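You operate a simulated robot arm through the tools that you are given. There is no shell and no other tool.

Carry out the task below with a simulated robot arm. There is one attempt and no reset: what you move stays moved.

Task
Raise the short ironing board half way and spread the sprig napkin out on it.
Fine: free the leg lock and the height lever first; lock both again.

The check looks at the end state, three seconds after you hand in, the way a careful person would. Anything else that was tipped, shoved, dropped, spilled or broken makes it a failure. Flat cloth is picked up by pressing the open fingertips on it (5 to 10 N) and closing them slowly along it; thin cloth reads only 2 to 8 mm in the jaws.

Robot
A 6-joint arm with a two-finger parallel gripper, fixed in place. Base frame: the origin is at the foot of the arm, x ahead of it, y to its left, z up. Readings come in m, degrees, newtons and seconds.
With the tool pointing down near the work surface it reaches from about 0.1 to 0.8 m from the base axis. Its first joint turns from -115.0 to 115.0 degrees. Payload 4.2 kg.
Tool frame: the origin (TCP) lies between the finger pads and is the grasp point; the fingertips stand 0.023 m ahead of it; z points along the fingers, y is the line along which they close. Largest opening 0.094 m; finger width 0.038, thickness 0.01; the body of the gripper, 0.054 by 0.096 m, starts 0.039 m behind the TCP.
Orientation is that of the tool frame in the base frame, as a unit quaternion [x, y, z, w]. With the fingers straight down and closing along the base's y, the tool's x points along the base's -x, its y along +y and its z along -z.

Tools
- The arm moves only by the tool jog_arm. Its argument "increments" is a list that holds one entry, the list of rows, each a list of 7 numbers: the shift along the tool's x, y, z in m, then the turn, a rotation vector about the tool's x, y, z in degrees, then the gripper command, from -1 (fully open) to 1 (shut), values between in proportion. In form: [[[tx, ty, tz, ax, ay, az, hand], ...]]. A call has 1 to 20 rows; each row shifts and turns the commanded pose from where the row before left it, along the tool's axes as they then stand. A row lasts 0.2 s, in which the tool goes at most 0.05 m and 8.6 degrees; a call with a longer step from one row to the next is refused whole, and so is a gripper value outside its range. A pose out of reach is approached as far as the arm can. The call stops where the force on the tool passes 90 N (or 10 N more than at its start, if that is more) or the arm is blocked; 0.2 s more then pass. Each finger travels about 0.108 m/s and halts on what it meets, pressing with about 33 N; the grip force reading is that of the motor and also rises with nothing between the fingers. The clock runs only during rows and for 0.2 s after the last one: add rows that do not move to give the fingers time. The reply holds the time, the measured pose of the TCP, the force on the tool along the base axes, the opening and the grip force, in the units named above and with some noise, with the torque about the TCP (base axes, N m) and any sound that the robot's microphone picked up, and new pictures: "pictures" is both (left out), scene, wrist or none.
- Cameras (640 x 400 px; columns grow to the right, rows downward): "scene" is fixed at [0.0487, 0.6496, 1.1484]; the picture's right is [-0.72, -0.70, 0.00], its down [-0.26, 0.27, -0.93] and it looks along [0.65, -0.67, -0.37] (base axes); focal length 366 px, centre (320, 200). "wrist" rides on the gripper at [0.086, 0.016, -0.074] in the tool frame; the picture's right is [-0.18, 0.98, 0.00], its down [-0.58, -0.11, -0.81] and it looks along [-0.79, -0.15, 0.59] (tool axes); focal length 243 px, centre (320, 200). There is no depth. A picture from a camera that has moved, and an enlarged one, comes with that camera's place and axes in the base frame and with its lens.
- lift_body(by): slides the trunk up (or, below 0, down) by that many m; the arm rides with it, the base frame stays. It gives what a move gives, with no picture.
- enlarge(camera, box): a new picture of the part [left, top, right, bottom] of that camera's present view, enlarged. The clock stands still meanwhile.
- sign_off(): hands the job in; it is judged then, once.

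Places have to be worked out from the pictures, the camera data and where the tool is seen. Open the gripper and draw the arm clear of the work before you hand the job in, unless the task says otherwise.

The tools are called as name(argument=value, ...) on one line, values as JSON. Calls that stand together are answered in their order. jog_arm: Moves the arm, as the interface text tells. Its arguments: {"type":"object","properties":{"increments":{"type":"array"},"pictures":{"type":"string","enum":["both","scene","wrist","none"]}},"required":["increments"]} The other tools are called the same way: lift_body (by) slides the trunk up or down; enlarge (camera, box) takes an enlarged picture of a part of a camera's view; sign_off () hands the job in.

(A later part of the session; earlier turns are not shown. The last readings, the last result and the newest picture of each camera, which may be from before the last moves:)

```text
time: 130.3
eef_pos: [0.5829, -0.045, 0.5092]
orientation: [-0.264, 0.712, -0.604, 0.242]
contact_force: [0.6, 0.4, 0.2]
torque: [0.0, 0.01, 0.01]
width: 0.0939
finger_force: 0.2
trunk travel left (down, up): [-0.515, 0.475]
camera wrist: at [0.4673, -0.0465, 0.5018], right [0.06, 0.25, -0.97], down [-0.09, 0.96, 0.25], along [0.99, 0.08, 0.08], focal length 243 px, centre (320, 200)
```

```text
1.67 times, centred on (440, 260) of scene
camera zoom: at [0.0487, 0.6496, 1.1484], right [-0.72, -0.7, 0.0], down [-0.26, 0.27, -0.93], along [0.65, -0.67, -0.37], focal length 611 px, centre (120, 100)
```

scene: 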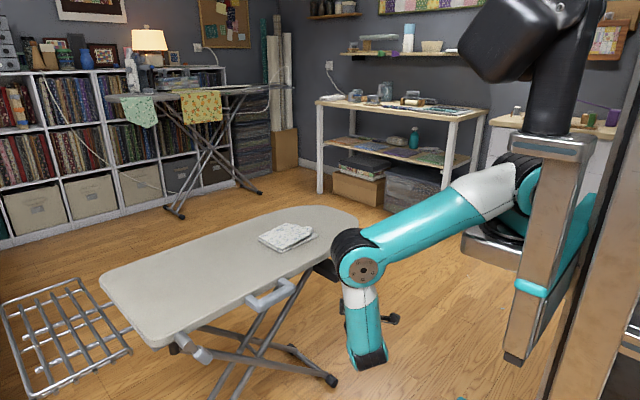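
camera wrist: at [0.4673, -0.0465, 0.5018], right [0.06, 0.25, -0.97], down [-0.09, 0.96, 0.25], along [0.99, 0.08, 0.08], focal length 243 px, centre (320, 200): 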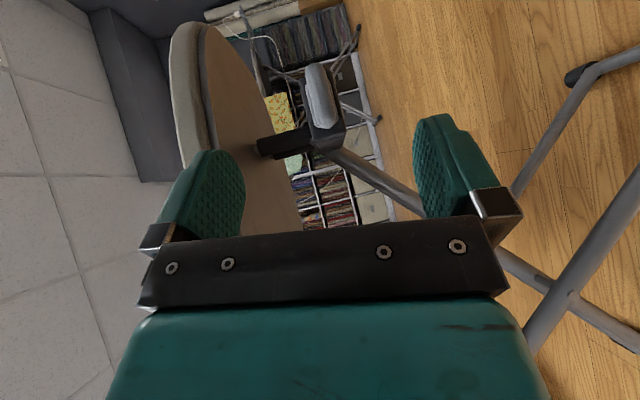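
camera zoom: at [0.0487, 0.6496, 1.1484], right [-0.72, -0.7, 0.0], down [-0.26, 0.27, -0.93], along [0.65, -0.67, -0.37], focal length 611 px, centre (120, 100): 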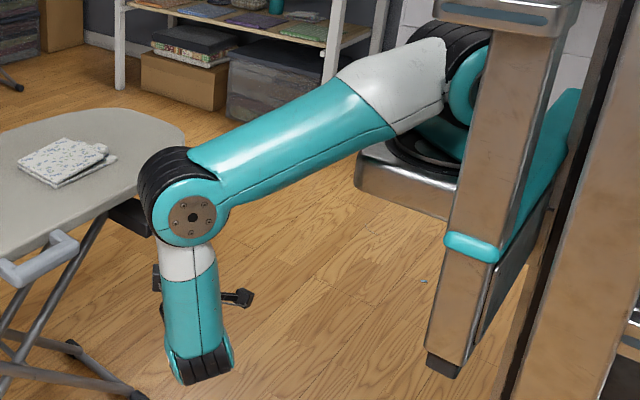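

I have a clear view of the posture now. Before changing the wrist branch I'll re-grip as deep as the diagonal allows (TCP x≈0.659) and repeat the pull, because the earlier grip only caught the rounded edge.

jog_arm(increments=[[[-0.0075, -0.001, 0.02, 0, 0, 0, 0.0], [-0.0075, -0.001, 0.02, 0, 0, 0, 0.0], [0, 0, 0.02, 0, 0, 0, 0.0], [0, 0, 0.02, 0, 0, 0, 0.0], [0, 0, 0, 0, 0, 0, 0.0]]], pictures="wrist")

enlarge(camera="wrist", box=[240, 60, 400, 220])

```text
time: 131.5
eef_pos: [0.6482, -0.0951, 0.4978]
orientation: [-0.264, 0.712, -0.604, 0.243]
contact_force: [-0.5, 0.2, -0.3]
torque: [0.03, 0.0, 0.01]
width: 0.0472
finger_force: 0.0
trunk travel left (down, up): [-0.515, 0.475]
camera wrist: at [0.5326, -0.0963, 0.4919], right [0.06, 0.25, -0.97], down [-0.09, 0.96, 0.25], along [0.99, 0.08, 0.08], focal length 243 px, centre (320, 200)
```

wrist: 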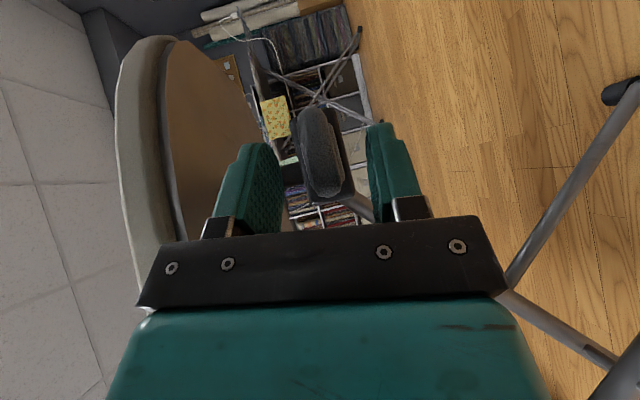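

```text
2.50 times, centred on (320, 140) of wrist
camera zoom: at [0.5326, -0.0963, 0.4919], right [0.06, 0.25, -0.97], down [-0.09, 0.96, 0.25], along [0.99, 0.08, 0.08], focal length 606 px, centre (320, 350)
```

zoom: 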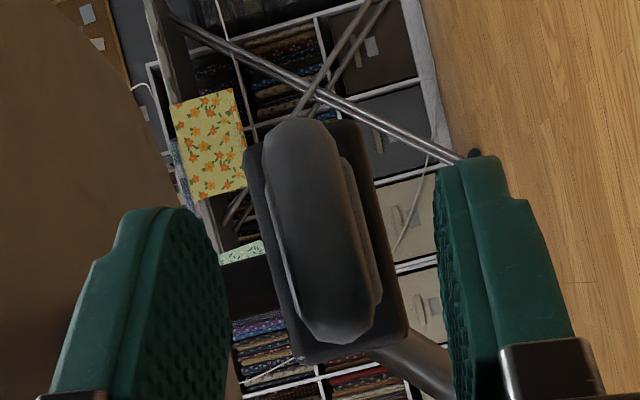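

I'll go 15 mm deeper, close fully, then pull along -x in small steps.

jog_arm(increments=[[[0, 0, 0.005, 0, 0, 0, 0.0], [0, 0, 0.005, 0, 0, 0, 0.0], [0, 0, 0.004, 0, 0, 0, 0.0], [0, 0, 0, 0, 0, 0, 0.4], [0, 0, 0, 0, 0, 0, 0.8], [0, 0, 0, 0, 0, 0, 1], [0, 0, 0, 0, 0, 0, 1]]], pictures="none")

jog_arm(increments=[[[0.0037, 0.0004, -0.0033, 0, 0, 0, 1], [0, 0, 0, 0, 0, 0, 1]]], pictures="none")

jog_arm(increments=[[[0.0037, 0.0004, -0.0033, 0, 0, 0, 1], [0, 0, 0, 0, 0, 0, 1]]], pictures="none")

jog_arm(increments=[[[0.0037, 0.0004, -0.0033, 0, 0, 0, 1], [0, 0, 0, 0, 0, 0, 1]]], pictures="wrist")

enlarge(camera="wrist", box=[240, 60, 400, 220])

```text
time: 133.1
eef_pos: [0.6572, -0.1039, 0.4983]
orientation: [-0.262, 0.712, -0.604, 0.243]
contact_force: [1.8, -3.9, 8.7]
torque: [-1.46, -1.17, -0.08]
width: 0.0241
finger_force: 45.0
trunk travel left (down, up): [-0.515, 0.475]
```

```text
time: 133.7
eef_pos: [0.653, -0.1033, 0.4982]
orientation: [-0.264, 0.712, -0.604, 0.244]
contact_force: [27.6, -0.8, 7.6]
torque: [-1.18, -1.14, -0.17]
width: 0.0239
finger_force: 44.9
trunk travel left (down, up): [-0.515, 0.475]
```

```text
time: 134.3
eef_pos: [0.6474, -0.1038, 0.4983]
orientation: [-0.264, 0.711, -0.605, 0.245]
contact_force: [28.5, 8.3, 13.5]
torque: [-0.89, -1.25, 0.0]
width: 0.0229
finger_force: 45.6
trunk travel left (down, up): [-0.515, 0.475]
```

```text
time: 134.9
eef_pos: [0.6417, -0.1055, 0.497]
orientation: [-0.264, 0.711, -0.605, 0.244]
contact_force: [19.2, 9.4, 9.4]
torque: [-1.62, -0.03, 0.72]
width: 0.0197
finger_force: 45.1
trunk travel left (down, up): [-0.515, 0.475]
camera wrist: at [0.5264, -0.1062, 0.4904], right [0.06, 0.25, -0.97], down [-0.1, 0.97, 0.24], along [0.99, 0.08, 0.08], focal length 243 px, centre (320, 200)
```

wrist: 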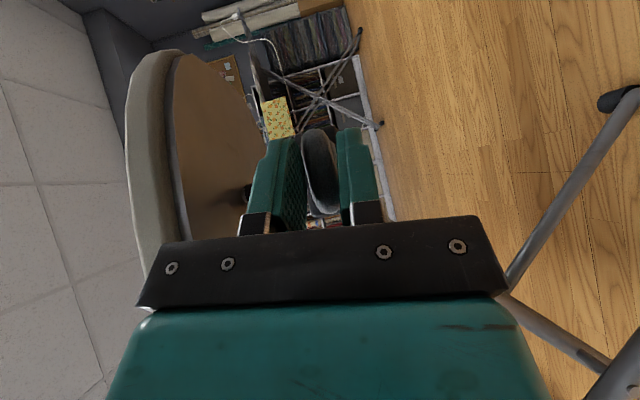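

```text
2.50 times, centred on (320, 140) of wrist
camera zoom: at [0.5264, -0.1062, 0.4904], right [0.06, 0.25, -0.97], down [-0.1, 0.97, 0.24], along [0.99, 0.08, 0.08], focal length 606 px, centre (320, 350)
```

zoom: 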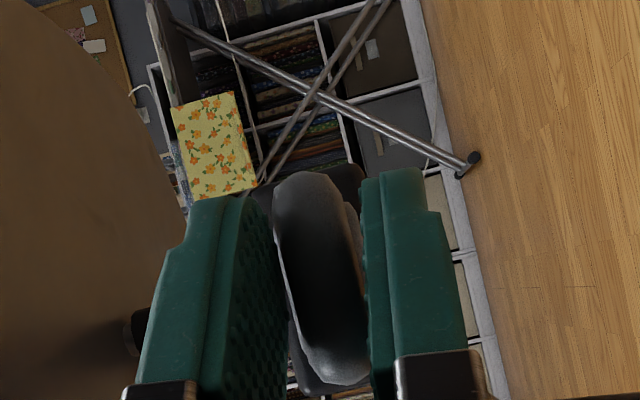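

The force plateaus at 28 N, which is pure pad slip, so it isn't a pull. The remaining candidate is a sideways slide with positive contact. I'll back off, close the fingers and push the +y end of the paddle toward -y.

jog_arm(increments=[[[0, 0, 0, 0, 0, 0, 0.0], [0, 0, 0, 0, 0, 0, -0.1], [0, 0, -0.02, 0, 0, 0, -0.1], [0, 0, -0.03, 0, 0, 0, -0.1], [0, 0, 0, 0, 0, 0, 1], [0, 0, 0, 0, 0, 0, 1], [-0.0288, 0, 0.003, 0, 0, 0, 1], [-0.0288, 0, 0.003, 0, 0, 0, 1], [0, 0, 0, 0, 0, 0, 1]]], pictures="wrist")

enlarge(camera="wrist", box=[220, 20, 420, 220])

```text
time: 136.9
eef_pos: [0.6553, -0.0336, 0.5046]
orientation: [-0.264, 0.712, -0.604, 0.242]
contact_force: [-0.9, 0.2, 0.8]
torque: [0.0, 0.0, -0.01]
width: 0.0
finger_force: 33.3
trunk travel left (down, up): [-0.515, 0.475]
camera wrist: at [0.5399, -0.0354, 0.4982], right [0.06, 0.25, -0.97], down [-0.09, 0.96, 0.25], along [0.99, 0.08, 0.08], focal length 243 px, centre (320, 200)
```

wrist: 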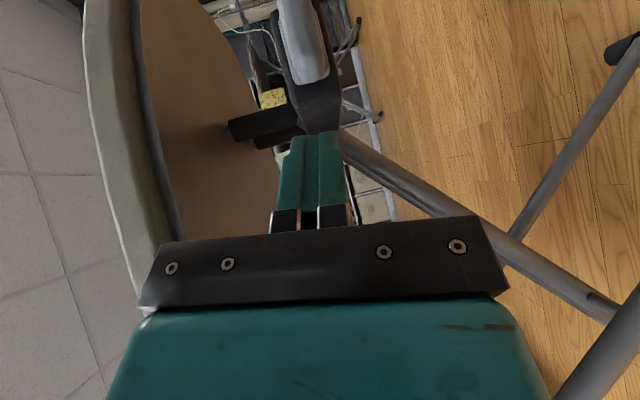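

```text
2.00 times, centred on (320, 120) of wrist
camera zoom: at [0.5399, -0.0354, 0.4982], right [0.06, 0.25, -0.97], down [-0.09, 0.96, 0.25], along [0.99, 0.08, 0.08], focal length 485 px, centre (320, 360)
```

zoom: 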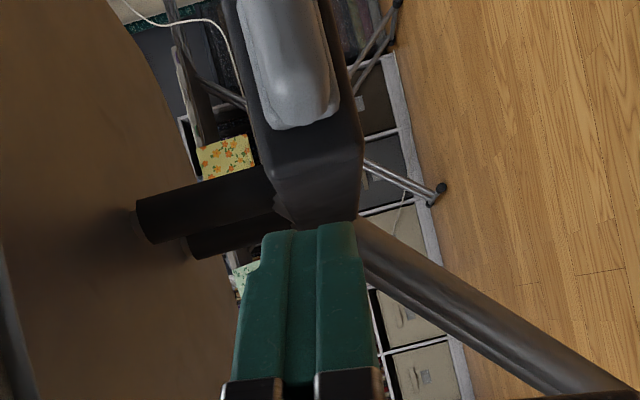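

The view shows the paddle's +y end just ahead of the fingertips. I'll push toward -y in 4 mm steps.

jog_arm(increments=[[[0.0027, -0.0005, 0.0029, 0, 0, 0, 1], [0.0027, -0.0005, 0.0029, 0, 0, 0, 1], [0.0027, -0.0005, 0.0029, 0, 0, 0, 1], [0.0027, -0.0005, 0.0029, 0, 0, 0, 1], [0, 0, 0, 0, 0, 0, 1]]], pictures="none")

jog_arm(increments=[[[0.0027, -0.0005, 0.0029, 0, 0, 0, 1], [0, 0, 0, 0, 0, 0, 1]]], pictures="none")

jog_arm(increments=[[[0.0027, -0.0005, 0.0029, 0, 0, 0, 1], [0, 0, 0, 0, 0, 0, 1]]], pictures="none")

jog_arm(increments=[[[0.0027, -0.0005, 0.0029, 0, 0, 0, 1], [0, 0, 0, 0, 0, 0, 1]]], pictures="wrist")

enlarge(camera="wrist", box=[220, 20, 420, 220])

```text
time: 138.1
eef_pos: [0.6547, -0.0508, 0.5061]
orientation: [-0.264, 0.711, -0.604, 0.243]
contact_force: [-0.1, 0.5, 0.3]
torque: [-0.01, 0.04, -0.02]
width: 0.0001
finger_force: 33.3
trunk travel left (down, up): [-0.515, 0.475]
```

```text
time: 138.7
eef_pos: [0.6551, -0.0536, 0.5054]
orientation: [-0.264, 0.711, -0.604, 0.243]
contact_force: [0.2, -0.6, 0.9]
torque: [-0.01, 0.02, -0.04]
width: 0.0
finger_force: 32.9
trunk travel left (down, up): [-0.515, 0.475]
```

```text
time: 139.3
eef_pos: [0.6542, -0.0571, 0.5047]
orientation: [-0.265, 0.712, -0.603, 0.244]
contact_force: [-6.6, 19.0, -0.2]
torque: [0.05, -0.01, -0.16]
width: 0.0
finger_force: 32.7
trunk travel left (down, up): [-0.515, 0.475]
```

```text
time: 139.9
eef_pos: [0.6562, -0.0562, 0.505]
orientation: [-0.267, 0.71, -0.603, 0.248]
contact_force: [-21.2, 74.5, -2.8]
torque: [0.2, 0.15, -0.53]
width: 0.0
finger_force: 33.3
trunk travel left (down, up): [-0.515, 0.475]
camera wrist: at [0.5408, -0.0592, 0.4979], right [0.06, 0.26, -0.96], down [-0.11, 0.96, 0.25], along [0.99, 0.09, 0.08], focal length 243 px, centre (320, 200)
```

wrist: 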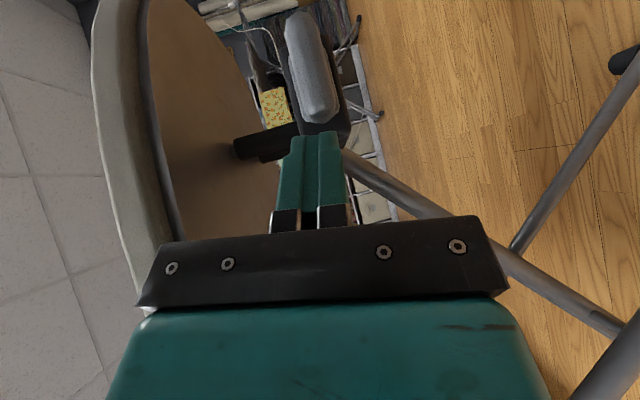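

```text
2.00 times, centred on (320, 120) of wrist
camera zoom: at [0.5408, -0.0592, 0.4979], right [0.06, 0.26, -0.96], down [-0.11, 0.96, 0.25], along [0.99, 0.09, 0.08], focal length 485 px, centre (320, 360)
```

zoom: 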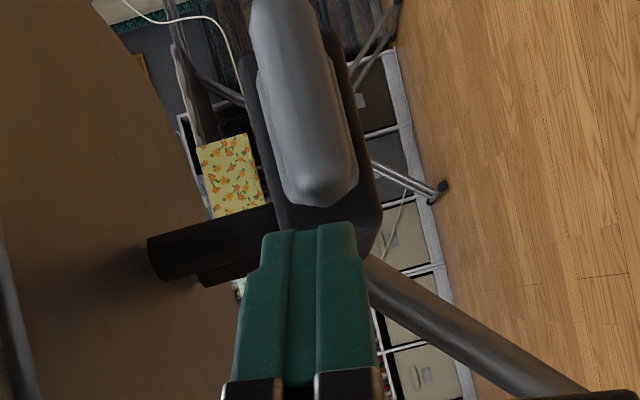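

That is rigid at 74 N as well, so the travel, if any, must be toward +y. I'll go around in front to the -y end and push it toward +y.

jog_arm(increments=[[[0, 0, -0.03, 0, 0, 0, 1], [0, 0, -0.03, 0, 0, 0, 1], [0.0278, -0.0045, 0.0244, 0, 0, 0, 1], [0.0278, -0.0045, 0.0244, 0, 0, 0, 1], [0.0278, -0.0045, 0.0244, 0, 0, 0, 1], [0.0278, -0.0045, 0.0244, 0, 0, 0, 1], [0, 0, 0, 0, 0, 0, 1]]], pictures="wrist")

enlarge(camera="wrist", box=[220, 20, 420, 220])

```text
time: 141.5
eef_pos: [0.5946, -0.1472, 0.5093]
orientation: [-0.262, 0.717, -0.6, 0.237]
contact_force: [0.8, 0.6, 0.2]
torque: [0.0, -0.01, -0.03]
width: 0.0002
finger_force: 32.2
out of reach, approached as far as the arm can: row 6
trunk travel left (down, up): [-0.515, 0.475]
camera wrist: at [0.4797, -0.1458, 0.5039], right [0.05, 0.26, -0.96], down [-0.08, 0.96, 0.26], along [1.0, 0.07, 0.07], focal length 243 px, centre (320, 200)
```

wrist: 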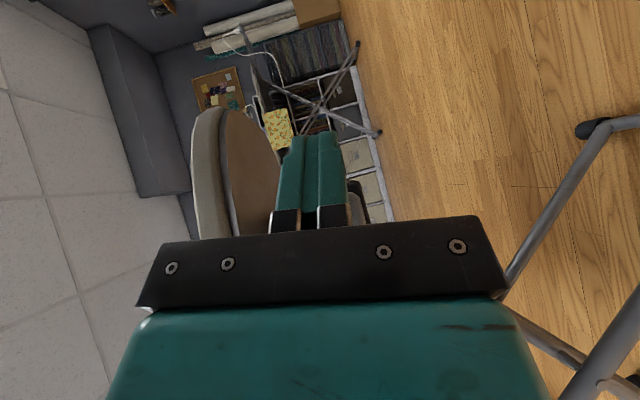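

```text
2.00 times, centred on (320, 120) of wrist
camera zoom: at [0.4797, -0.1458, 0.5039], right [0.05, 0.26, -0.96], down [-0.08, 0.96, 0.26], along [1.0, 0.07, 0.07], focal length 485 px, centre (320, 360)
```

zoom: 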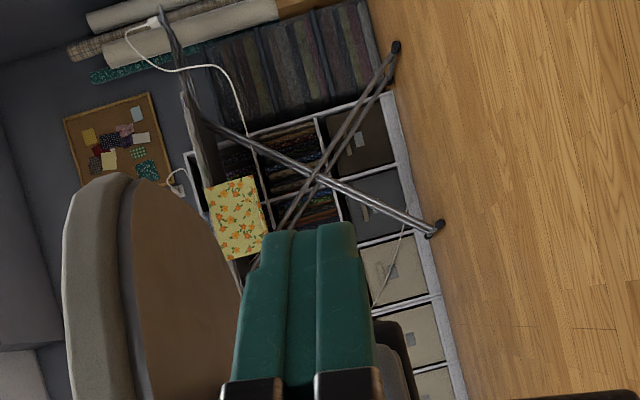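

I'm in front of the -y end. I'll move in beside the paddle's -y end and then push +y.

jog_arm(increments=[[[-0.0087, 0.001, 0.0128, 0, 0, 0, 1], [-0.0087, 0.001, 0.0128, 0, 0, 0, 1], [-0.0087, 0.001, 0.0128, 0, 0, 0, 1], [0, 0, 0, 0, 0, 0, 1]]], pictures="wrist")

enlarge(camera="wrist", box=[220, 20, 420, 220])

```text
time: 142.5
eef_pos: [0.6399, -0.1483, 0.4978]
orientation: [-0.263, 0.715, -0.603, 0.238]
contact_force: [-15.7, -5.6, 0.2]
torque: [-0.07, 0.16, 0.17]
width: 0.0
finger_force: 33.4
out of reach, approached as far as the arm can: row 1
trunk travel left (down, up): [-0.515, 0.475]
camera wrist: at [0.5239, -0.1482, 0.4925], right [0.05, 0.26, -0.97], down [-0.08, 0.96, 0.25], along [1.0, 0.07, 0.07], focal length 243 px, centre (320, 200)
```

wrist: 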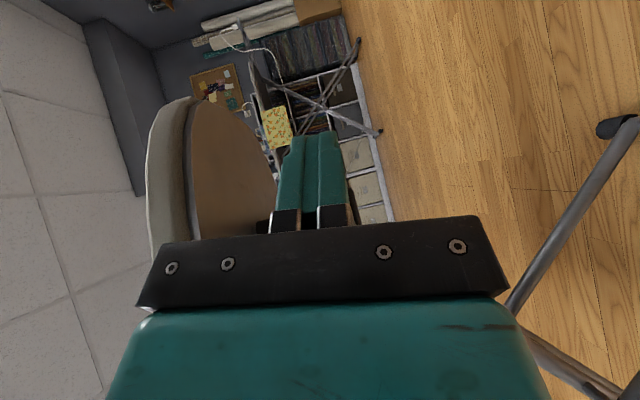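

```text
2.00 times, centred on (320, 120) of wrist
camera zoom: at [0.5239, -0.1482, 0.4925], right [0.05, 0.26, -0.97], down [-0.08, 0.96, 0.25], along [1.0, 0.07, 0.07], focal length 485 px, centre (320, 360)
```

zoom: 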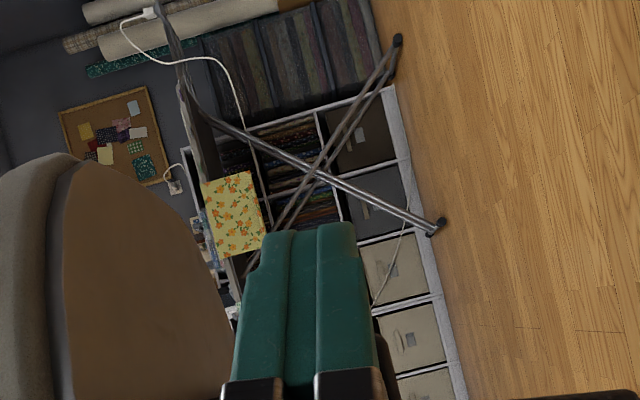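

There's light contact with the paddle's -y corner. I'll push toward +y in small steps.

jog_arm(increments=[[[-0.0013, 0.0004, -0.005, 0, 0, 0, 1], [-0.0027, 0.0005, -0.0029, 0, 0, 0, 1], [0, 0, 0, 0, 0, 0, 1]]], pictures="none")

jog_arm(increments=[[[-0.0027, 0.0005, -0.0029, 0, 0, 0, 1], [0, 0, 0, 0, 0, 0, 1]]], pictures="none")

jog_arm(increments=[[[-0.0027, 0.0005, -0.0029, 0, 0, 0, 1], [0, 0, 0, 0, 0, 0, 1]]], pictures="wrist")

enlarge(camera="wrist", box=[220, 20, 420, 220])

```text
time: 143.3
eef_pos: [0.6352, -0.1409, 0.4992]
orientation: [-0.261, 0.714, -0.605, 0.236]
contact_force: [-27.4, -46.2, 2.5]
torque: [-0.09, 0.05, -0.66]
width: 0.0
finger_force: 33.1
trunk travel left (down, up): [-0.515, 0.475]
```

```text
time: 143.9
eef_pos: [0.6336, -0.1405, 0.4989]
orientation: [-0.26, 0.714, -0.607, 0.234]
contact_force: [-29.7, -55.2, 0.7]
torque: [-0.16, 0.09, -0.96]
width: 0.0
finger_force: 32.4
trunk travel left (down, up): [-0.515, 0.475]
```

```text
time: 144.5
eef_pos: [0.6333, -0.1386, 0.4994]
orientation: [-0.26, 0.713, -0.609, 0.231]
contact_force: [-35.6, -66.2, 3.1]
torque: [-0.16, 0.15, -1.31]
width: 0.0
finger_force: 32.6
trunk travel left (down, up): [-0.515, 0.475]
camera wrist: at [0.5169, -0.1364, 0.4936], right [0.05, 0.24, -0.97], down [-0.07, 0.97, 0.24], along [1.0, 0.05, 0.07], focal length 243 px, centre (320, 200)
```

wrist: 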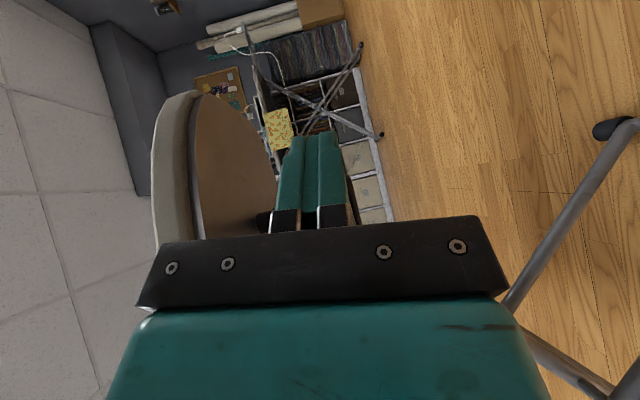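

```text
2.00 times, centred on (320, 120) of wrist
camera zoom: at [0.5169, -0.1364, 0.4936], right [0.05, 0.24, -0.97], down [-0.07, 0.97, 0.24], along [1.0, 0.05, 0.07], focal length 485 px, centre (320, 360)
```

zoom: 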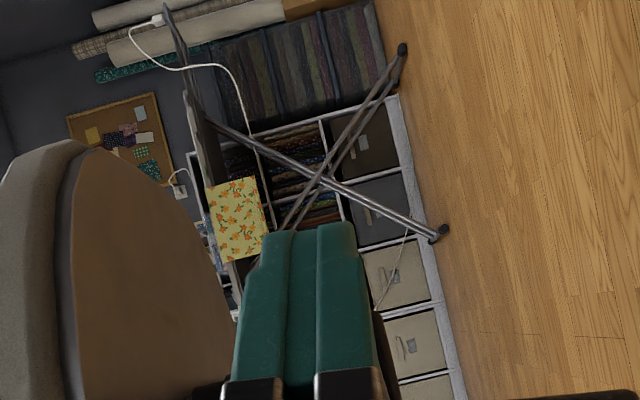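

The tab is rigid in every linear direction, so the one motion not yet tried is a twist about x the other way. I'll back off, re-grip centrally and twist in the opposite sense.

jog_arm(increments=[[[0.006, 0, -0.02, 0, 0, 0, 1], [0, 0, -0.03, 0, 0, 0, 0], [0, 0, -0.02, 0, 0, 0, -0.3], [0, 0, 0, 0, 0, 0, 0.0], [0, 0, 0, 0, 0, 0, 0.0]]], pictures="wrist")

enlarge(camera="wrist", box=[220, 20, 420, 220])

```text
time: 145.7
eef_pos: [0.5875, -0.0815, 0.5108]
orientation: [-0.264, 0.712, -0.603, 0.243]
contact_force: [0.0, 0.1, -0.6]
torque: [-0.03, -0.02, 0.01]
width: 0.047
finger_force: 0.1
trunk travel left (down, up): [-0.515, 0.475]
camera wrist: at [0.4725, -0.0832, 0.5038], right [0.06, 0.25, -0.97], down [-0.09, 0.96, 0.25], along [0.99, 0.08, 0.08], focal length 243 px, centre (320, 200)
```

wrist: 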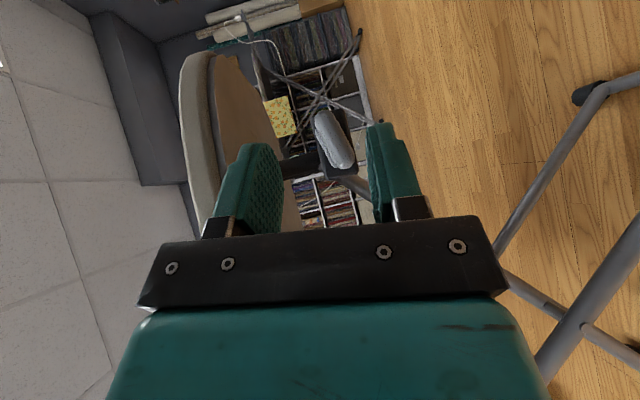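

```text
2.00 times, centred on (320, 120) of wrist
camera zoom: at [0.4725, -0.0832, 0.5038], right [0.06, 0.25, -0.97], down [-0.09, 0.96, 0.25], along [0.99, 0.08, 0.08], focal length 485 px, centre (320, 360)
```

zoom: 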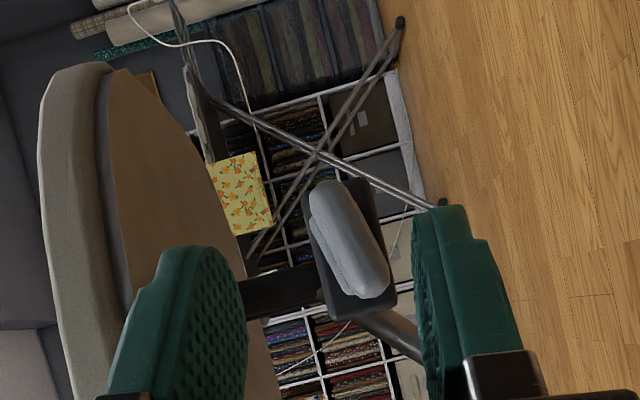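

The tab's appearance may have changed slightly, with the flange now showing on the upper side. I'll zoom in closely.

enlarge(camera="wrist", box=[300, 95, 370, 185])

enlarge(camera="scene", box=[290, 230, 400, 310])

```text
4.44 times, centred on (335, 140) of wrist
camera zoom: at [0.4725, -0.0832, 0.5038], right [0.06, 0.25, -0.97], down [-0.09, 0.96, 0.25], along [0.99, 0.08, 0.08], focal length 1078 px, centre (253, 467)
```

zoom: 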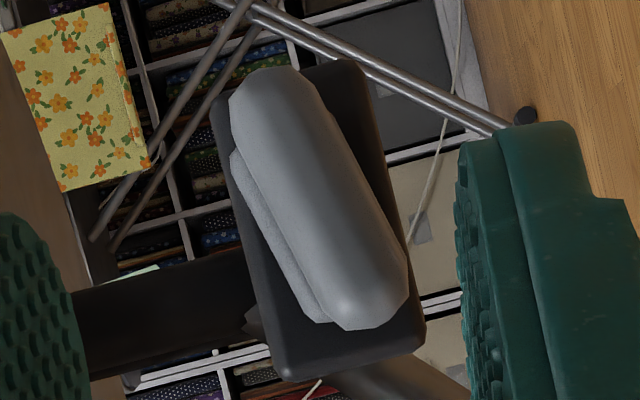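

```text
5.00 times, centred on (345, 270) of scene
camera zoom: at [0.0487, 0.6496, 1.1484], right [-0.72, -0.7, 0.0], down [-0.26, 0.27, -0.93], along [0.65, -0.67, -0.37], focal length 1832 px, centre (195, -150)
```

zoom: 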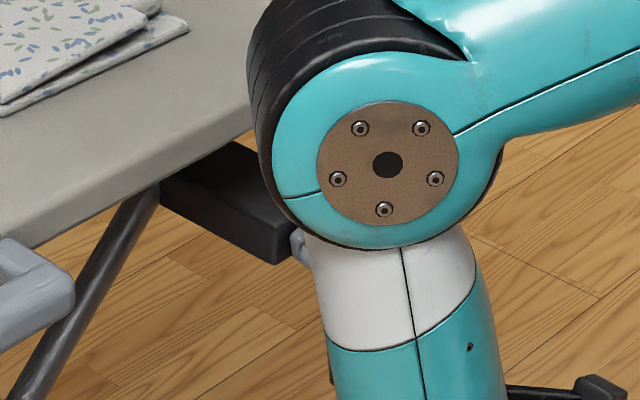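

Zooming in shows the paddle has turned about 5–7° relative to the box (+y end down), so it is a rotary paddle turning about x with that sense. I'll close the fingers, come in above its +y end and press that end down.

jog_arm(increments=[[[0, -0.018, 0, 0, 0, 0, 1], [-0.0195, -0.0007, 0.0097, 0, 0, 0, 1], [-0.0195, -0.0007, 0.0097, 0, 0, 0, 1], [-0.0195, -0.0007, 0.0097, 0, 0, 0, 1], [0, 0, 0, 0, 0, 0, 1]]], pictures="wrist")

enlarge(camera="wrist", box=[240, 20, 400, 220])

```text
time: 146.9
eef_pos: [0.6528, -0.0673, 0.527]
orientation: [-0.264, 0.712, -0.604, 0.242]
contact_force: [-0.3, 0.7, -0.4]
torque: [0.02, 0.02, 0.0]
width: 0.0
finger_force: 33.2
trunk travel left (down, up): [-0.515, 0.475]
camera wrist: at [0.5373, -0.0689, 0.5205], right [0.06, 0.25, -0.97], down [-0.09, 0.96, 0.25], along [0.99, 0.08, 0.08], focal length 243 px, centre (320, 200)
```

wrist: 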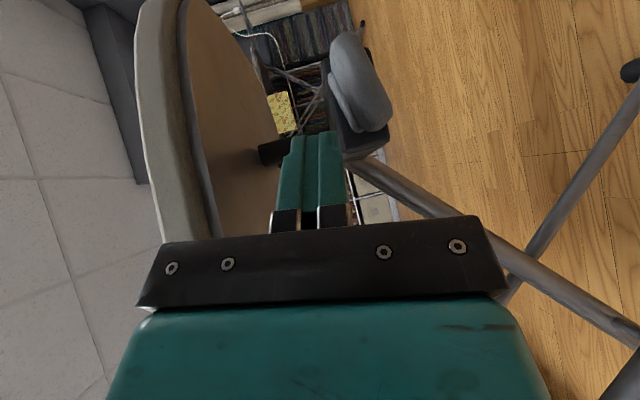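

```text
2.00 times, centred on (320, 120) of wrist
camera zoom: at [0.5373, -0.0689, 0.5205], right [0.06, 0.25, -0.97], down [-0.09, 0.96, 0.25], along [0.99, 0.08, 0.08], focal length 485 px, centre (320, 360)
```

zoom: 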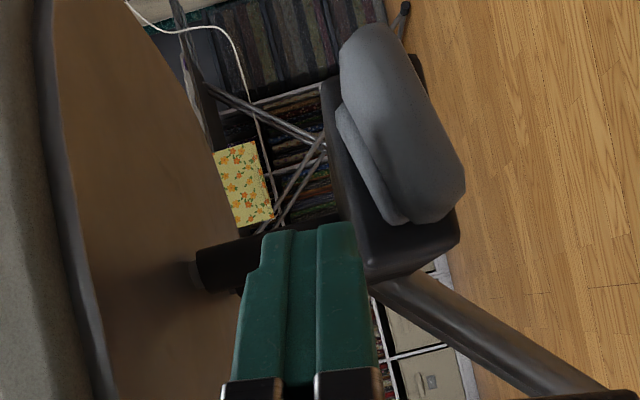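

The fingertips sit just above the paddle's +y end. I'll press down in 5 mm steps.

jog_arm(increments=[[[0, 0.005, 0, 0, 0, 0, 1], [0, 0.005, 0, 0, 0, 0, 1], [0, 0.005, 0, 0, 0, 0, 1], [0, 0, 0, 0, 0, 0, 1]]], pictures="none")

jog_arm(increments=[[[0, 0.005, 0, 0, 0, 0, 1], [0, 0, 0, 0, 0, 0, 1]]], pictures="wrist")

enlarge(camera="wrist", box=[240, 20, 400, 220])

```text
time: 147.9
eef_pos: [0.651, -0.065, 0.5126]
orientation: [-0.264, 0.712, -0.604, 0.242]
contact_force: [-0.6, -1.0, 2.5]
torque: [-0.02, 0.01, -0.02]
width: 0.0001
finger_force: 33.2
trunk travel left (down, up): [-0.515, 0.475]
```

```text
time: 148.5
eef_pos: [0.6509, -0.0652, 0.5084]
orientation: [-0.264, 0.712, -0.604, 0.243]
contact_force: [-0.1, 0.1, 1.0]
torque: [-0.01, 0.01, 0.01]
width: 0.0001
finger_force: 33.0
trunk travel left (down, up): [-0.515, 0.475]
camera wrist: at [0.5352, -0.0658, 0.5006], right [0.06, 0.25, -0.97], down [-0.09, 0.96, 0.25], along [0.99, 0.08, 0.08], focal length 243 px, centre (320, 200)
```

wrist: 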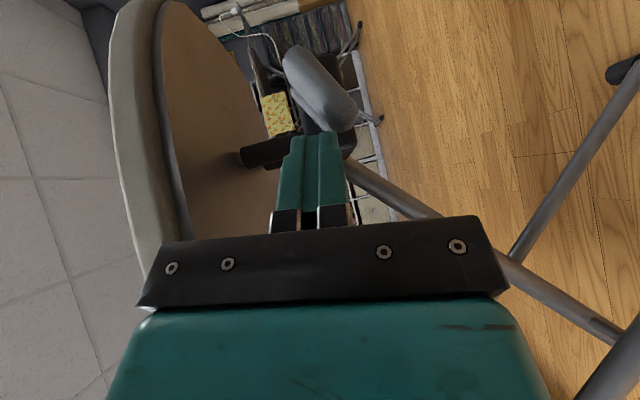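

```text
2.00 times, centred on (320, 120) of wrist
camera zoom: at [0.5352, -0.0658, 0.5006], right [0.06, 0.25, -0.97], down [-0.09, 0.96, 0.25], along [0.99, 0.08, 0.08], focal length 485 px, centre (320, 360)
```

zoom: 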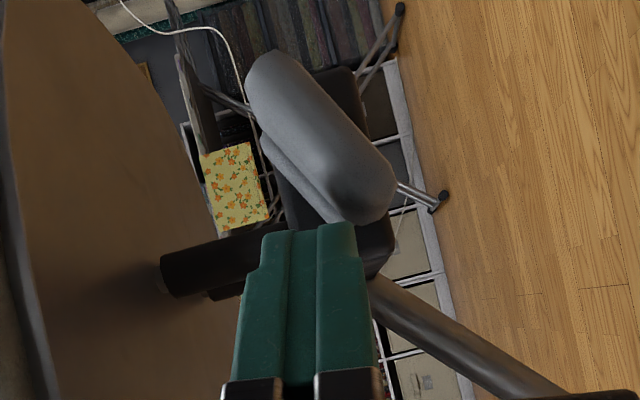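

It turns easily at 1–2 N and is now about 30° round. I'll continue pressing down with a slight shift toward -y.

jog_arm(increments=[[[0.0007, 0.005, 0.0007, 0, 0, 0, 1], [0.0007, 0.005, 0.0007, 0, 0, 0, 1], [0.0007, 0.005, 0.0007, 0, 0, 0, 1], [0.0014, 0.005, 0.0014, 0, 0, 0, 1], [0, 0, 0, 0, 0, 0, 1]]], pictures="wrist")

enlarge(camera="wrist", box=[240, 20, 400, 220])

```text
time: 149.7
eef_pos: [0.6476, -0.0681, 0.4879]
orientation: [-0.264, 0.711, -0.605, 0.243]
contact_force: [-1.9, 0.8, 0.1]
torque: [-0.02, 0.03, -0.01]
width: 0.0
finger_force: 32.9
trunk travel left (down, up): [-0.515, 0.475]
camera wrist: at [0.5334, -0.0681, 0.4799], right [0.06, 0.25, -0.97], down [-0.09, 0.96, 0.25], along [0.99, 0.08, 0.08], focal length 243 px, centre (320, 200)
```

wrist: 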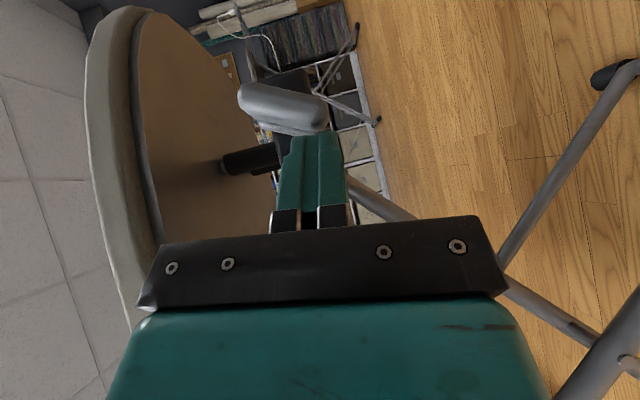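

```text
2.00 times, centred on (320, 120) of wrist
camera zoom: at [0.5334, -0.0681, 0.4799], right [0.06, 0.25, -0.97], down [-0.09, 0.96, 0.25], along [0.99, 0.08, 0.08], focal length 485 px, centre (320, 360)
```

zoom: 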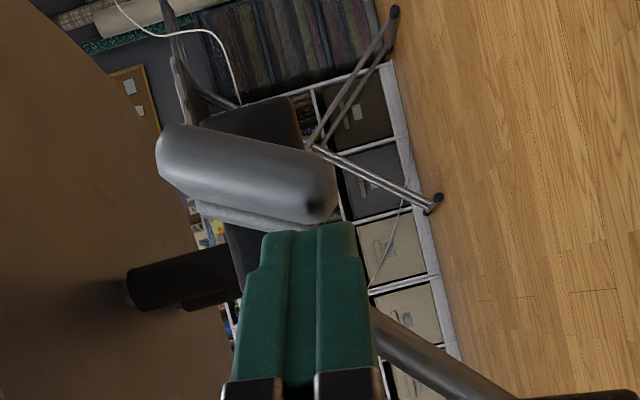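

The paddle is now about 60° round. I'll continue by pushing the lower end toward -y, watching for the stop.

jog_arm(increments=[[[0.0027, 0.0015, 0.0029, 0, 0, 0, 1], [0.0027, 0.0015, 0.0029, 0, 0, 0, 1], [0, 0, 0, 0, 0, 0, 1]]], pictures="none")

jog_arm(increments=[[[0.0027, 0.0015, 0.0029, 0, 0, 0, 1], [0, 0, 0, 0, 0, 0, 1]]], pictures="wrist")

enlarge(camera="wrist", box=[240, 20, 400, 220])

```text
time: 150.5
eef_pos: [0.6486, -0.0746, 0.4819]
orientation: [-0.264, 0.712, -0.603, 0.243]
contact_force: [-5.8, 11.2, -3.5]
torque: [-0.01, 0.02, -0.07]
width: 0.0001
finger_force: 32.7
trunk travel left (down, up): [-0.515, 0.475]
```

```text
time: 151.1
eef_pos: [0.649, -0.0758, 0.4817]
orientation: [-0.265, 0.711, -0.604, 0.245]
contact_force: [-33.0, 52.6, 2.0]
torque: [-0.34, -0.18, -0.57]
width: 0.0
finger_force: 33.0
trunk travel left (down, up): [-0.515, 0.475]
camera wrist: at [0.5329, -0.0773, 0.4747], right [0.06, 0.25, -0.97], down [-0.1, 0.96, 0.25], along [0.99, 0.08, 0.08], focal length 243 px, centre (320, 200)
```

wrist: 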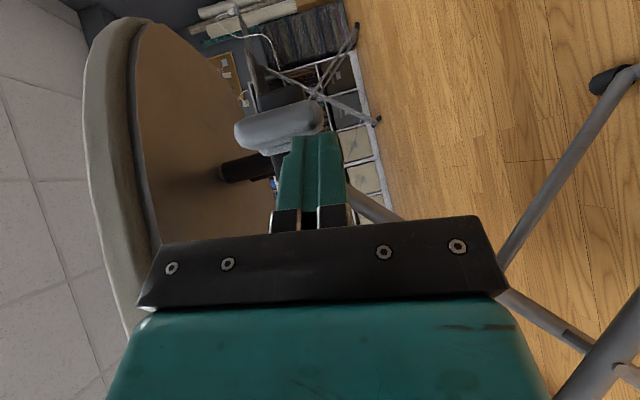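

```text
2.00 times, centred on (320, 120) of wrist
camera zoom: at [0.5329, -0.0773, 0.4747], right [0.06, 0.25, -0.97], down [-0.1, 0.96, 0.25], along [0.99, 0.08, 0.08], focal length 485 px, centre (320, 360)
```

zoom: 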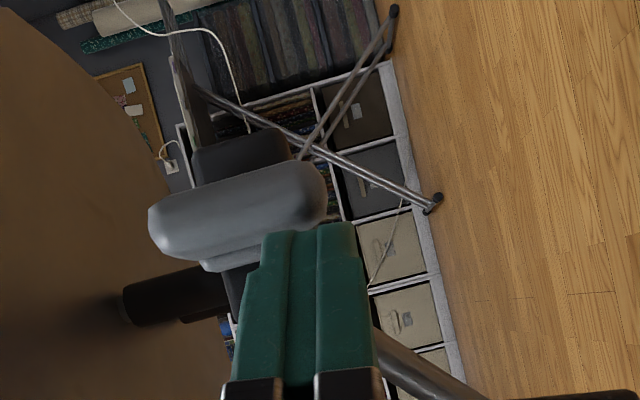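

The paddle has turned about 90° and met its stop at 52 N, so the height lever is freed. I'll retract and go to the handle, yawing the tool back toward +x.

jog_arm(increments=[[[0, 0, -0.0225, 0, 0, 0, 1], [0, 0, -0.0225, 0, 0, 0, 1], [0, 0, -0.0225, 0, 0, 0, -1], [0, 0, -0.0225, 0, 0, 0, -1], [-0.0108, -0.0117, -0.031, 0, 0, 0, -1], [-0.0108, -0.0117, -0.031, 0, 0, 0, -1], [-0.0108, -0.0117, -0.031, 0, 0, 0, -1], [-0.0108, -0.0117, -0.031, 0, 0, 0, -1], [-0.0108, -0.0117, -0.031, 0, 0, 0, -1], [-0.0108, -0.0117, -0.031, 0, 0, 0, -1], [0, 0, 0, -0.2, -7.5, -1.16, -1], [0, 0, 0, -0.2, -7.5, -1.16, -1], [0, 0, 0, -0.2, -7.5, -1.16, -1], [0, 0, 0, -0.2, -7.5, -1.16, -1], [0, 0, 0, 0, 0, 0, -1]]], pictures="both")

enlarge(camera="scene", box=[290, 230, 400, 310])

```text
time: 154.3
eef_pos: [0.5186, 0.1556, 0.5957]
orientation: [-0.441, 0.618, -0.519, 0.393]
contact_force: [-0.1, -0.3, 0.5]
torque: [0.0, 0.0, 0.01]
width: 0.094
finger_force: 0.0
out of reach, approached as far as the arm can: row 10
trunk travel left (down, up): [-0.515, 0.475]
camera wrist: at [0.4183, 0.095, 0.5881], right [-0.08, 0.25, -0.97], down [-0.57, 0.78, 0.25], along [0.82, 0.57, 0.08], focal length 243 px, centre (320, 200)
```

scene: 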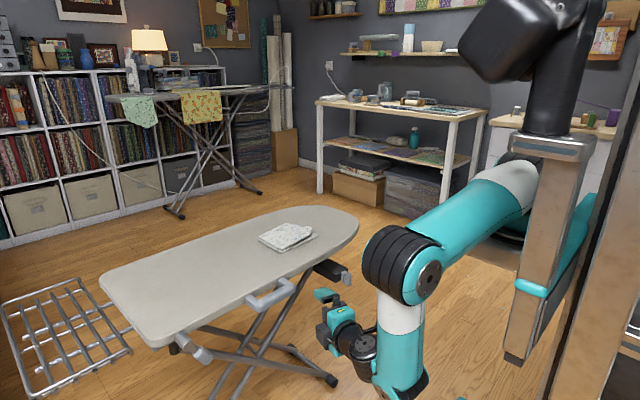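
wrist: 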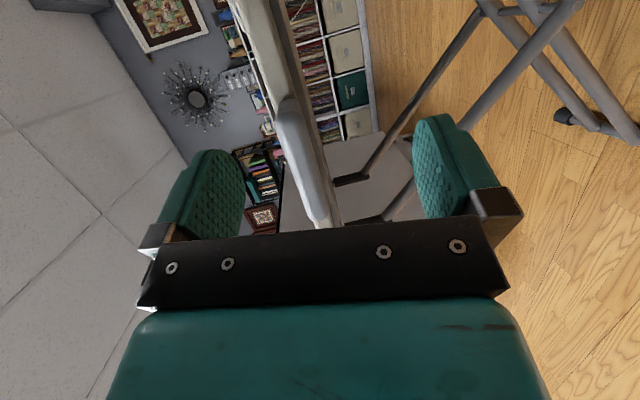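

```text
5.00 times, centred on (345, 270) of scene
camera zoom: at [0.0487, 0.6496, 1.1484], right [-0.72, -0.7, 0.0], down [-0.26, 0.27, -0.93], along [0.65, -0.67, -0.37], focal length 1832 px, centre (195, -150)
```

zoom: 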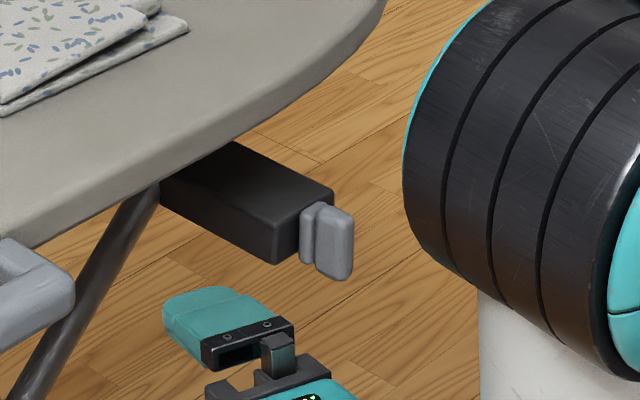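

The height lever now stands vertical (freed). Next I'll line up with the handle bar, centre about (0.624, 0.20, 0.611).

jog_arm(increments=[[[-0.025, -0.0087, 0.001, 0, 0, 0, -1], [-0.025, -0.0087, 0.001, 0, 0, 0, -1], [-0.025, -0.0087, 0.001, 0, 0, 0, -1], [0, 0, 0, 0, 0, 0, -0.3], [0, 0, 0, 0, 0, 0, -0.3]]], pictures="both")

enlarge(camera="wrist", box=[220, 20, 460, 220])

enlarge(camera="scene", box=[190, 240, 370, 360])

```text
time: 155.5
eef_pos: [0.546, 0.2237, 0.6225]
orientation: [-0.441, 0.619, -0.52, 0.391]
contact_force: [-0.8, 0.0, -1.2]
torque: [0.01, 0.0, -0.01]
width: 0.0611
finger_force: 0.0
trunk travel left (down, up): [-0.515, 0.475]
camera wrist: at [0.4476, 0.1636, 0.6151], right [-0.08, 0.25, -0.97], down [-0.57, 0.78, 0.25], along [0.82, 0.57, 0.08], focal length 243 px, centre (320, 200)
```

scene: 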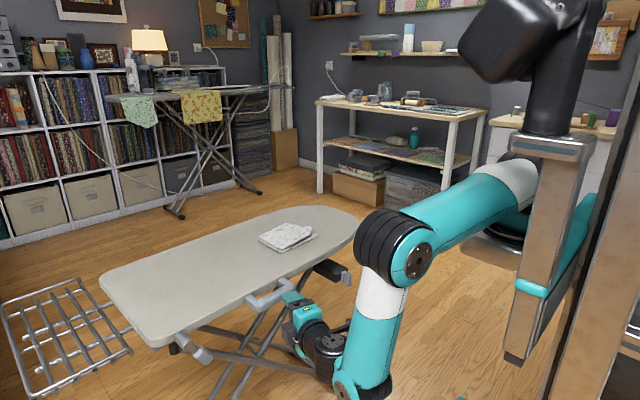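
wrist: 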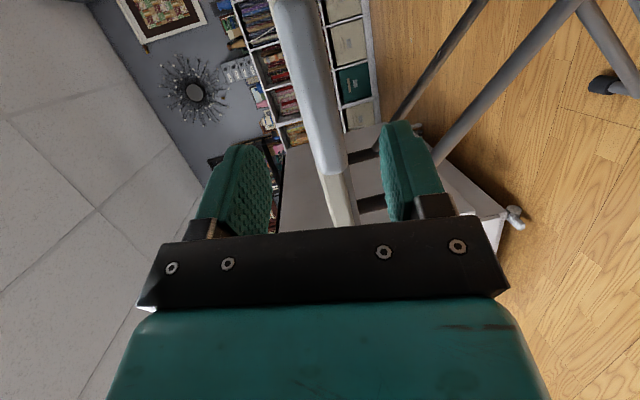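

```text
2.00 times, centred on (340, 120) of wrist
camera zoom: at [0.4476, 0.1636, 0.6151], right [-0.08, 0.25, -0.97], down [-0.57, 0.78, 0.25], along [0.82, 0.57, 0.08], focal length 485 px, centre (280, 360)
```

zoom: 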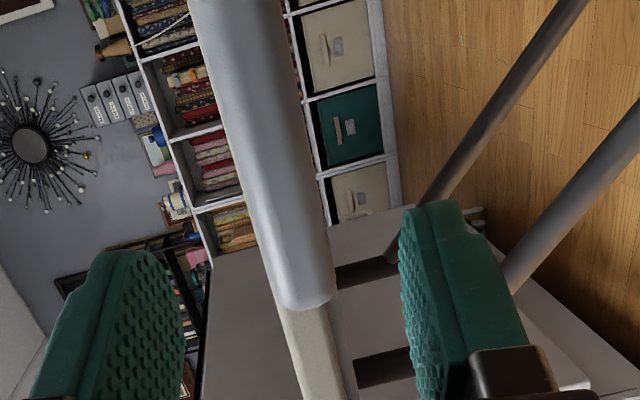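

```text
3.33 times, centred on (280, 300) of scene
camera zoom: at [0.0487, 0.6496, 1.1484], right [-0.72, -0.7, 0.0], down [-0.26, 0.27, -0.93], along [0.65, -0.67, -0.37], focal length 1221 px, centre (453, -133)
```

zoom: 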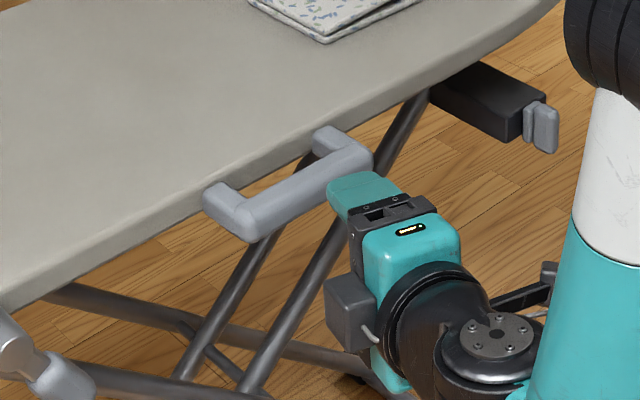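

The alignment looks good. I'll approach the bar and close on it.

jog_arm(increments=[[[0, 0, 0.015, 0, 0, 0, -0.3], [0, 0, 0.015, 0, 0, 0, -0.3], [0, 0, 0.015, 0, 0, 0, -0.3], [0, 0, 0.015, 0, 0, 0, -0.3], [0, 0, 0.012, 0, 0, 0, -0.3], [0, 0, 0, 0, 0, 0, 0.0], [0, 0, 0, 0, 0, 0, 0.4], [0, 0, 0, 0, 0, 0, 0.8], [0, 0, 0, 0, 0, 0, 0.9]]], pictures="both")

enlarge(camera="scene", box=[190, 240, 370, 360])

```text
time: 157.5
eef_pos: [0.615, 0.2005, 0.6141]
orientation: [-0.439, 0.615, -0.523, 0.394]
contact_force: [13.8, -0.8, 28.2]
torque: [-2.14, -0.69, -0.04]
width: 0.0304
finger_force: 45.5
trunk travel left (down, up): [-0.515, 0.475]
camera wrist: at [0.5159, 0.1421, 0.6067], right [-0.07, 0.24, -0.97], down [-0.57, 0.79, 0.24], along [0.82, 0.57, 0.08], focal length 243 px, centre (320, 200)
```

scene: 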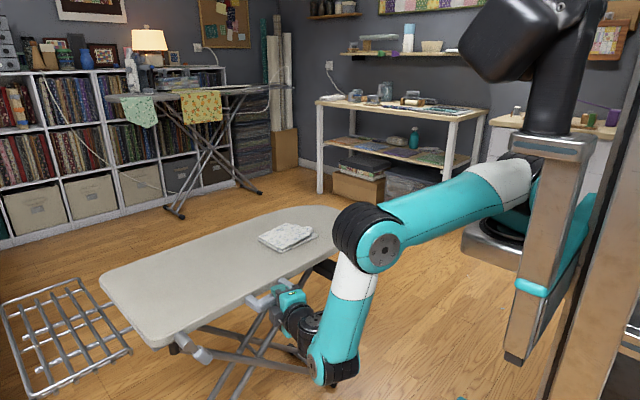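
wrist: 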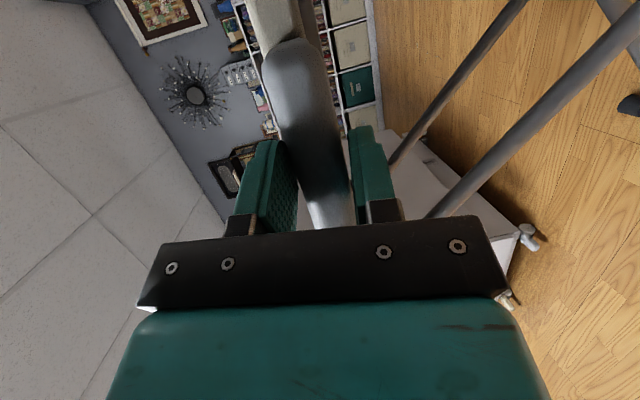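

```text
3.33 times, centred on (280, 300) of scene
camera zoom: at [0.0487, 0.6496, 1.1484], right [-0.72, -0.7, 0.0], down [-0.26, 0.27, -0.93], along [0.65, -0.67, -0.37], focal length 1221 px, centre (453, -133)
```

zoom: 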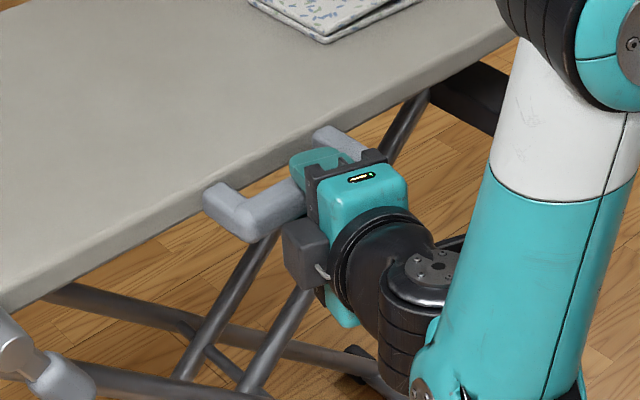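

The handle is gripped. I'll raise it gently by 1.5 cm and check the force.

jog_arm(increments=[[[0, -0.005, -0.0008, 0, 0, 0, 0.9], [0, -0.005, -0.0008, 0, 0, 0, 0.9], [0, -0.005, -0.0008, 0, 0, 0, 0.9], [0, 0, 0, 0, 0, 0, 0.9]]], pictures="scene")

```text
time: 158.5
eef_pos: [0.6131, 0.2015, 0.6261]
orientation: [-0.441, 0.619, -0.519, 0.391]
contact_force: [11.0, -1.7, -9.9]
torque: [-1.97, -0.39, 1.38]
width: 0.0306
finger_force: 44.4
trunk travel left (down, up): [-0.515, 0.475]
```

scene: 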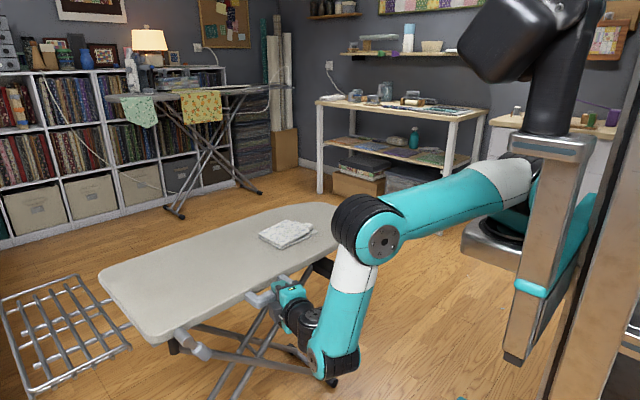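

The board is rising with only about 10 N. I'll continue up in steps to find the upper stop, so I can then set the middle.

jog_arm(increments=[[[0, -0.01, -0.0015, 0, 0, 0, 0.9], [0, -0.01, -0.0015, 0, 0, 0, 0.9], [0, -0.01, -0.0015, 0, 0, 0, 0.9], [0, -0.01, -0.0015, 0, 0, 0, 0.9], [0, -0.01, -0.0015, 0, 0, 0, 0.9], [0, 0, 0, 0, 0, 0, 0.9]]], pictures="scene")

```text
time: 159.9
eef_pos: [0.6151, 0.2007, 0.6789]
orientation: [-0.44, 0.618, -0.519, 0.394]
contact_force: [-1.6, 5.7, -7.2]
torque: [-1.83, -0.59, -0.48]
width: 0.0304
finger_force: 45.3
trunk travel left (down, up): [-0.515, 0.475]
```

scene: 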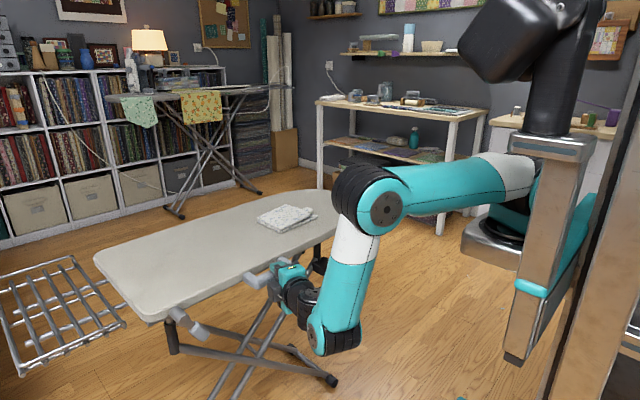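

It rises smoothly, about 6.5 cm so far. I'll continue.

jog_arm(increments=[[[0, -0.01, -0.0015, 0, 0, 0, 0.9], [0, -0.01, -0.0015, 0, 0, 0, 0.9], [0, -0.01, -0.0015, 0, 0, 0, 0.9], [0, -0.01, -0.0015, 0, 0, 0, 0.9], [0, -0.01, -0.0015, 0, 0, 0, 0.9], [0, -0.01, -0.0015, 0, 0, 0, 0.9], [0, -0.01, -0.0015, 0, 0, 0, 0.9], [0, 0, 0, 0, 0, 0, 0.9]]], pictures="scene")

```text
time: 160.8
eef_pos: [0.6124, 0.1986, 0.687]
orientation: [-0.458, 0.627, -0.506, 0.376]
contact_force: [-0.1, 8.1, -61.2]
torque: [-0.86, 0.38, 0.67]
width: 0.031
finger_force: 29.6
trunk travel left (down, up): [-0.515, 0.475]
stopped in row 4: the force on the tool passed its limit at 94 N (the readings are from after the stop); the commanded pose is now the measured one
```

scene: 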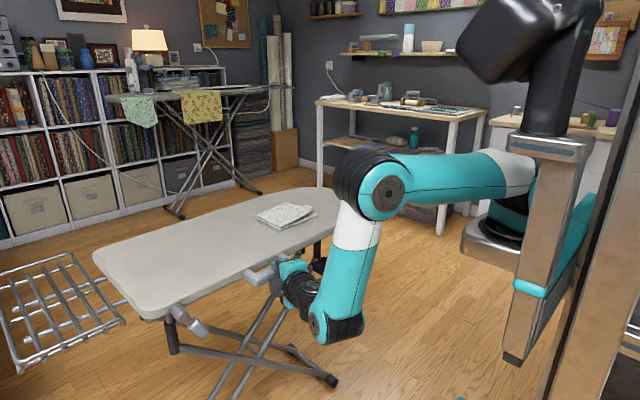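

The board hit its upper stop at TCP z≈0.688, about 7.4 cm above where it started at 0.614. I'll ease down and check whether the start was the lowest position.

jog_arm(increments=[[[0, 0.005, 0.0008, 0, 0, 0, 0.9], [0, 0.005, 0.0008, -0.8, 2.5, 0.8, 0.9], [0, 0.01, 0.0015, 0, 0, 0, 0.9], [0, 0.01, 0.0015, 0, 0, 0, 0.9], [0, 0.01, 0.0015, 0, 0, 0, 0.9], [0, 0.01, 0.0015, 0, 0, 0, 0.9], [0, 0, 0, 0, 0, 0, 0.9]]], pictures="none")

```text
time: 162.4
eef_pos: [0.6114, 0.1992, 0.6453]
orientation: [-0.435, 0.639, -0.515, 0.369]
contact_force: [19.8, -16.8, 7.8]
torque: [-2.14, -0.52, 0.23]
width: 0.0311
finger_force: 45.4
trunk travel left (down, up): [-0.515, 0.475]
```

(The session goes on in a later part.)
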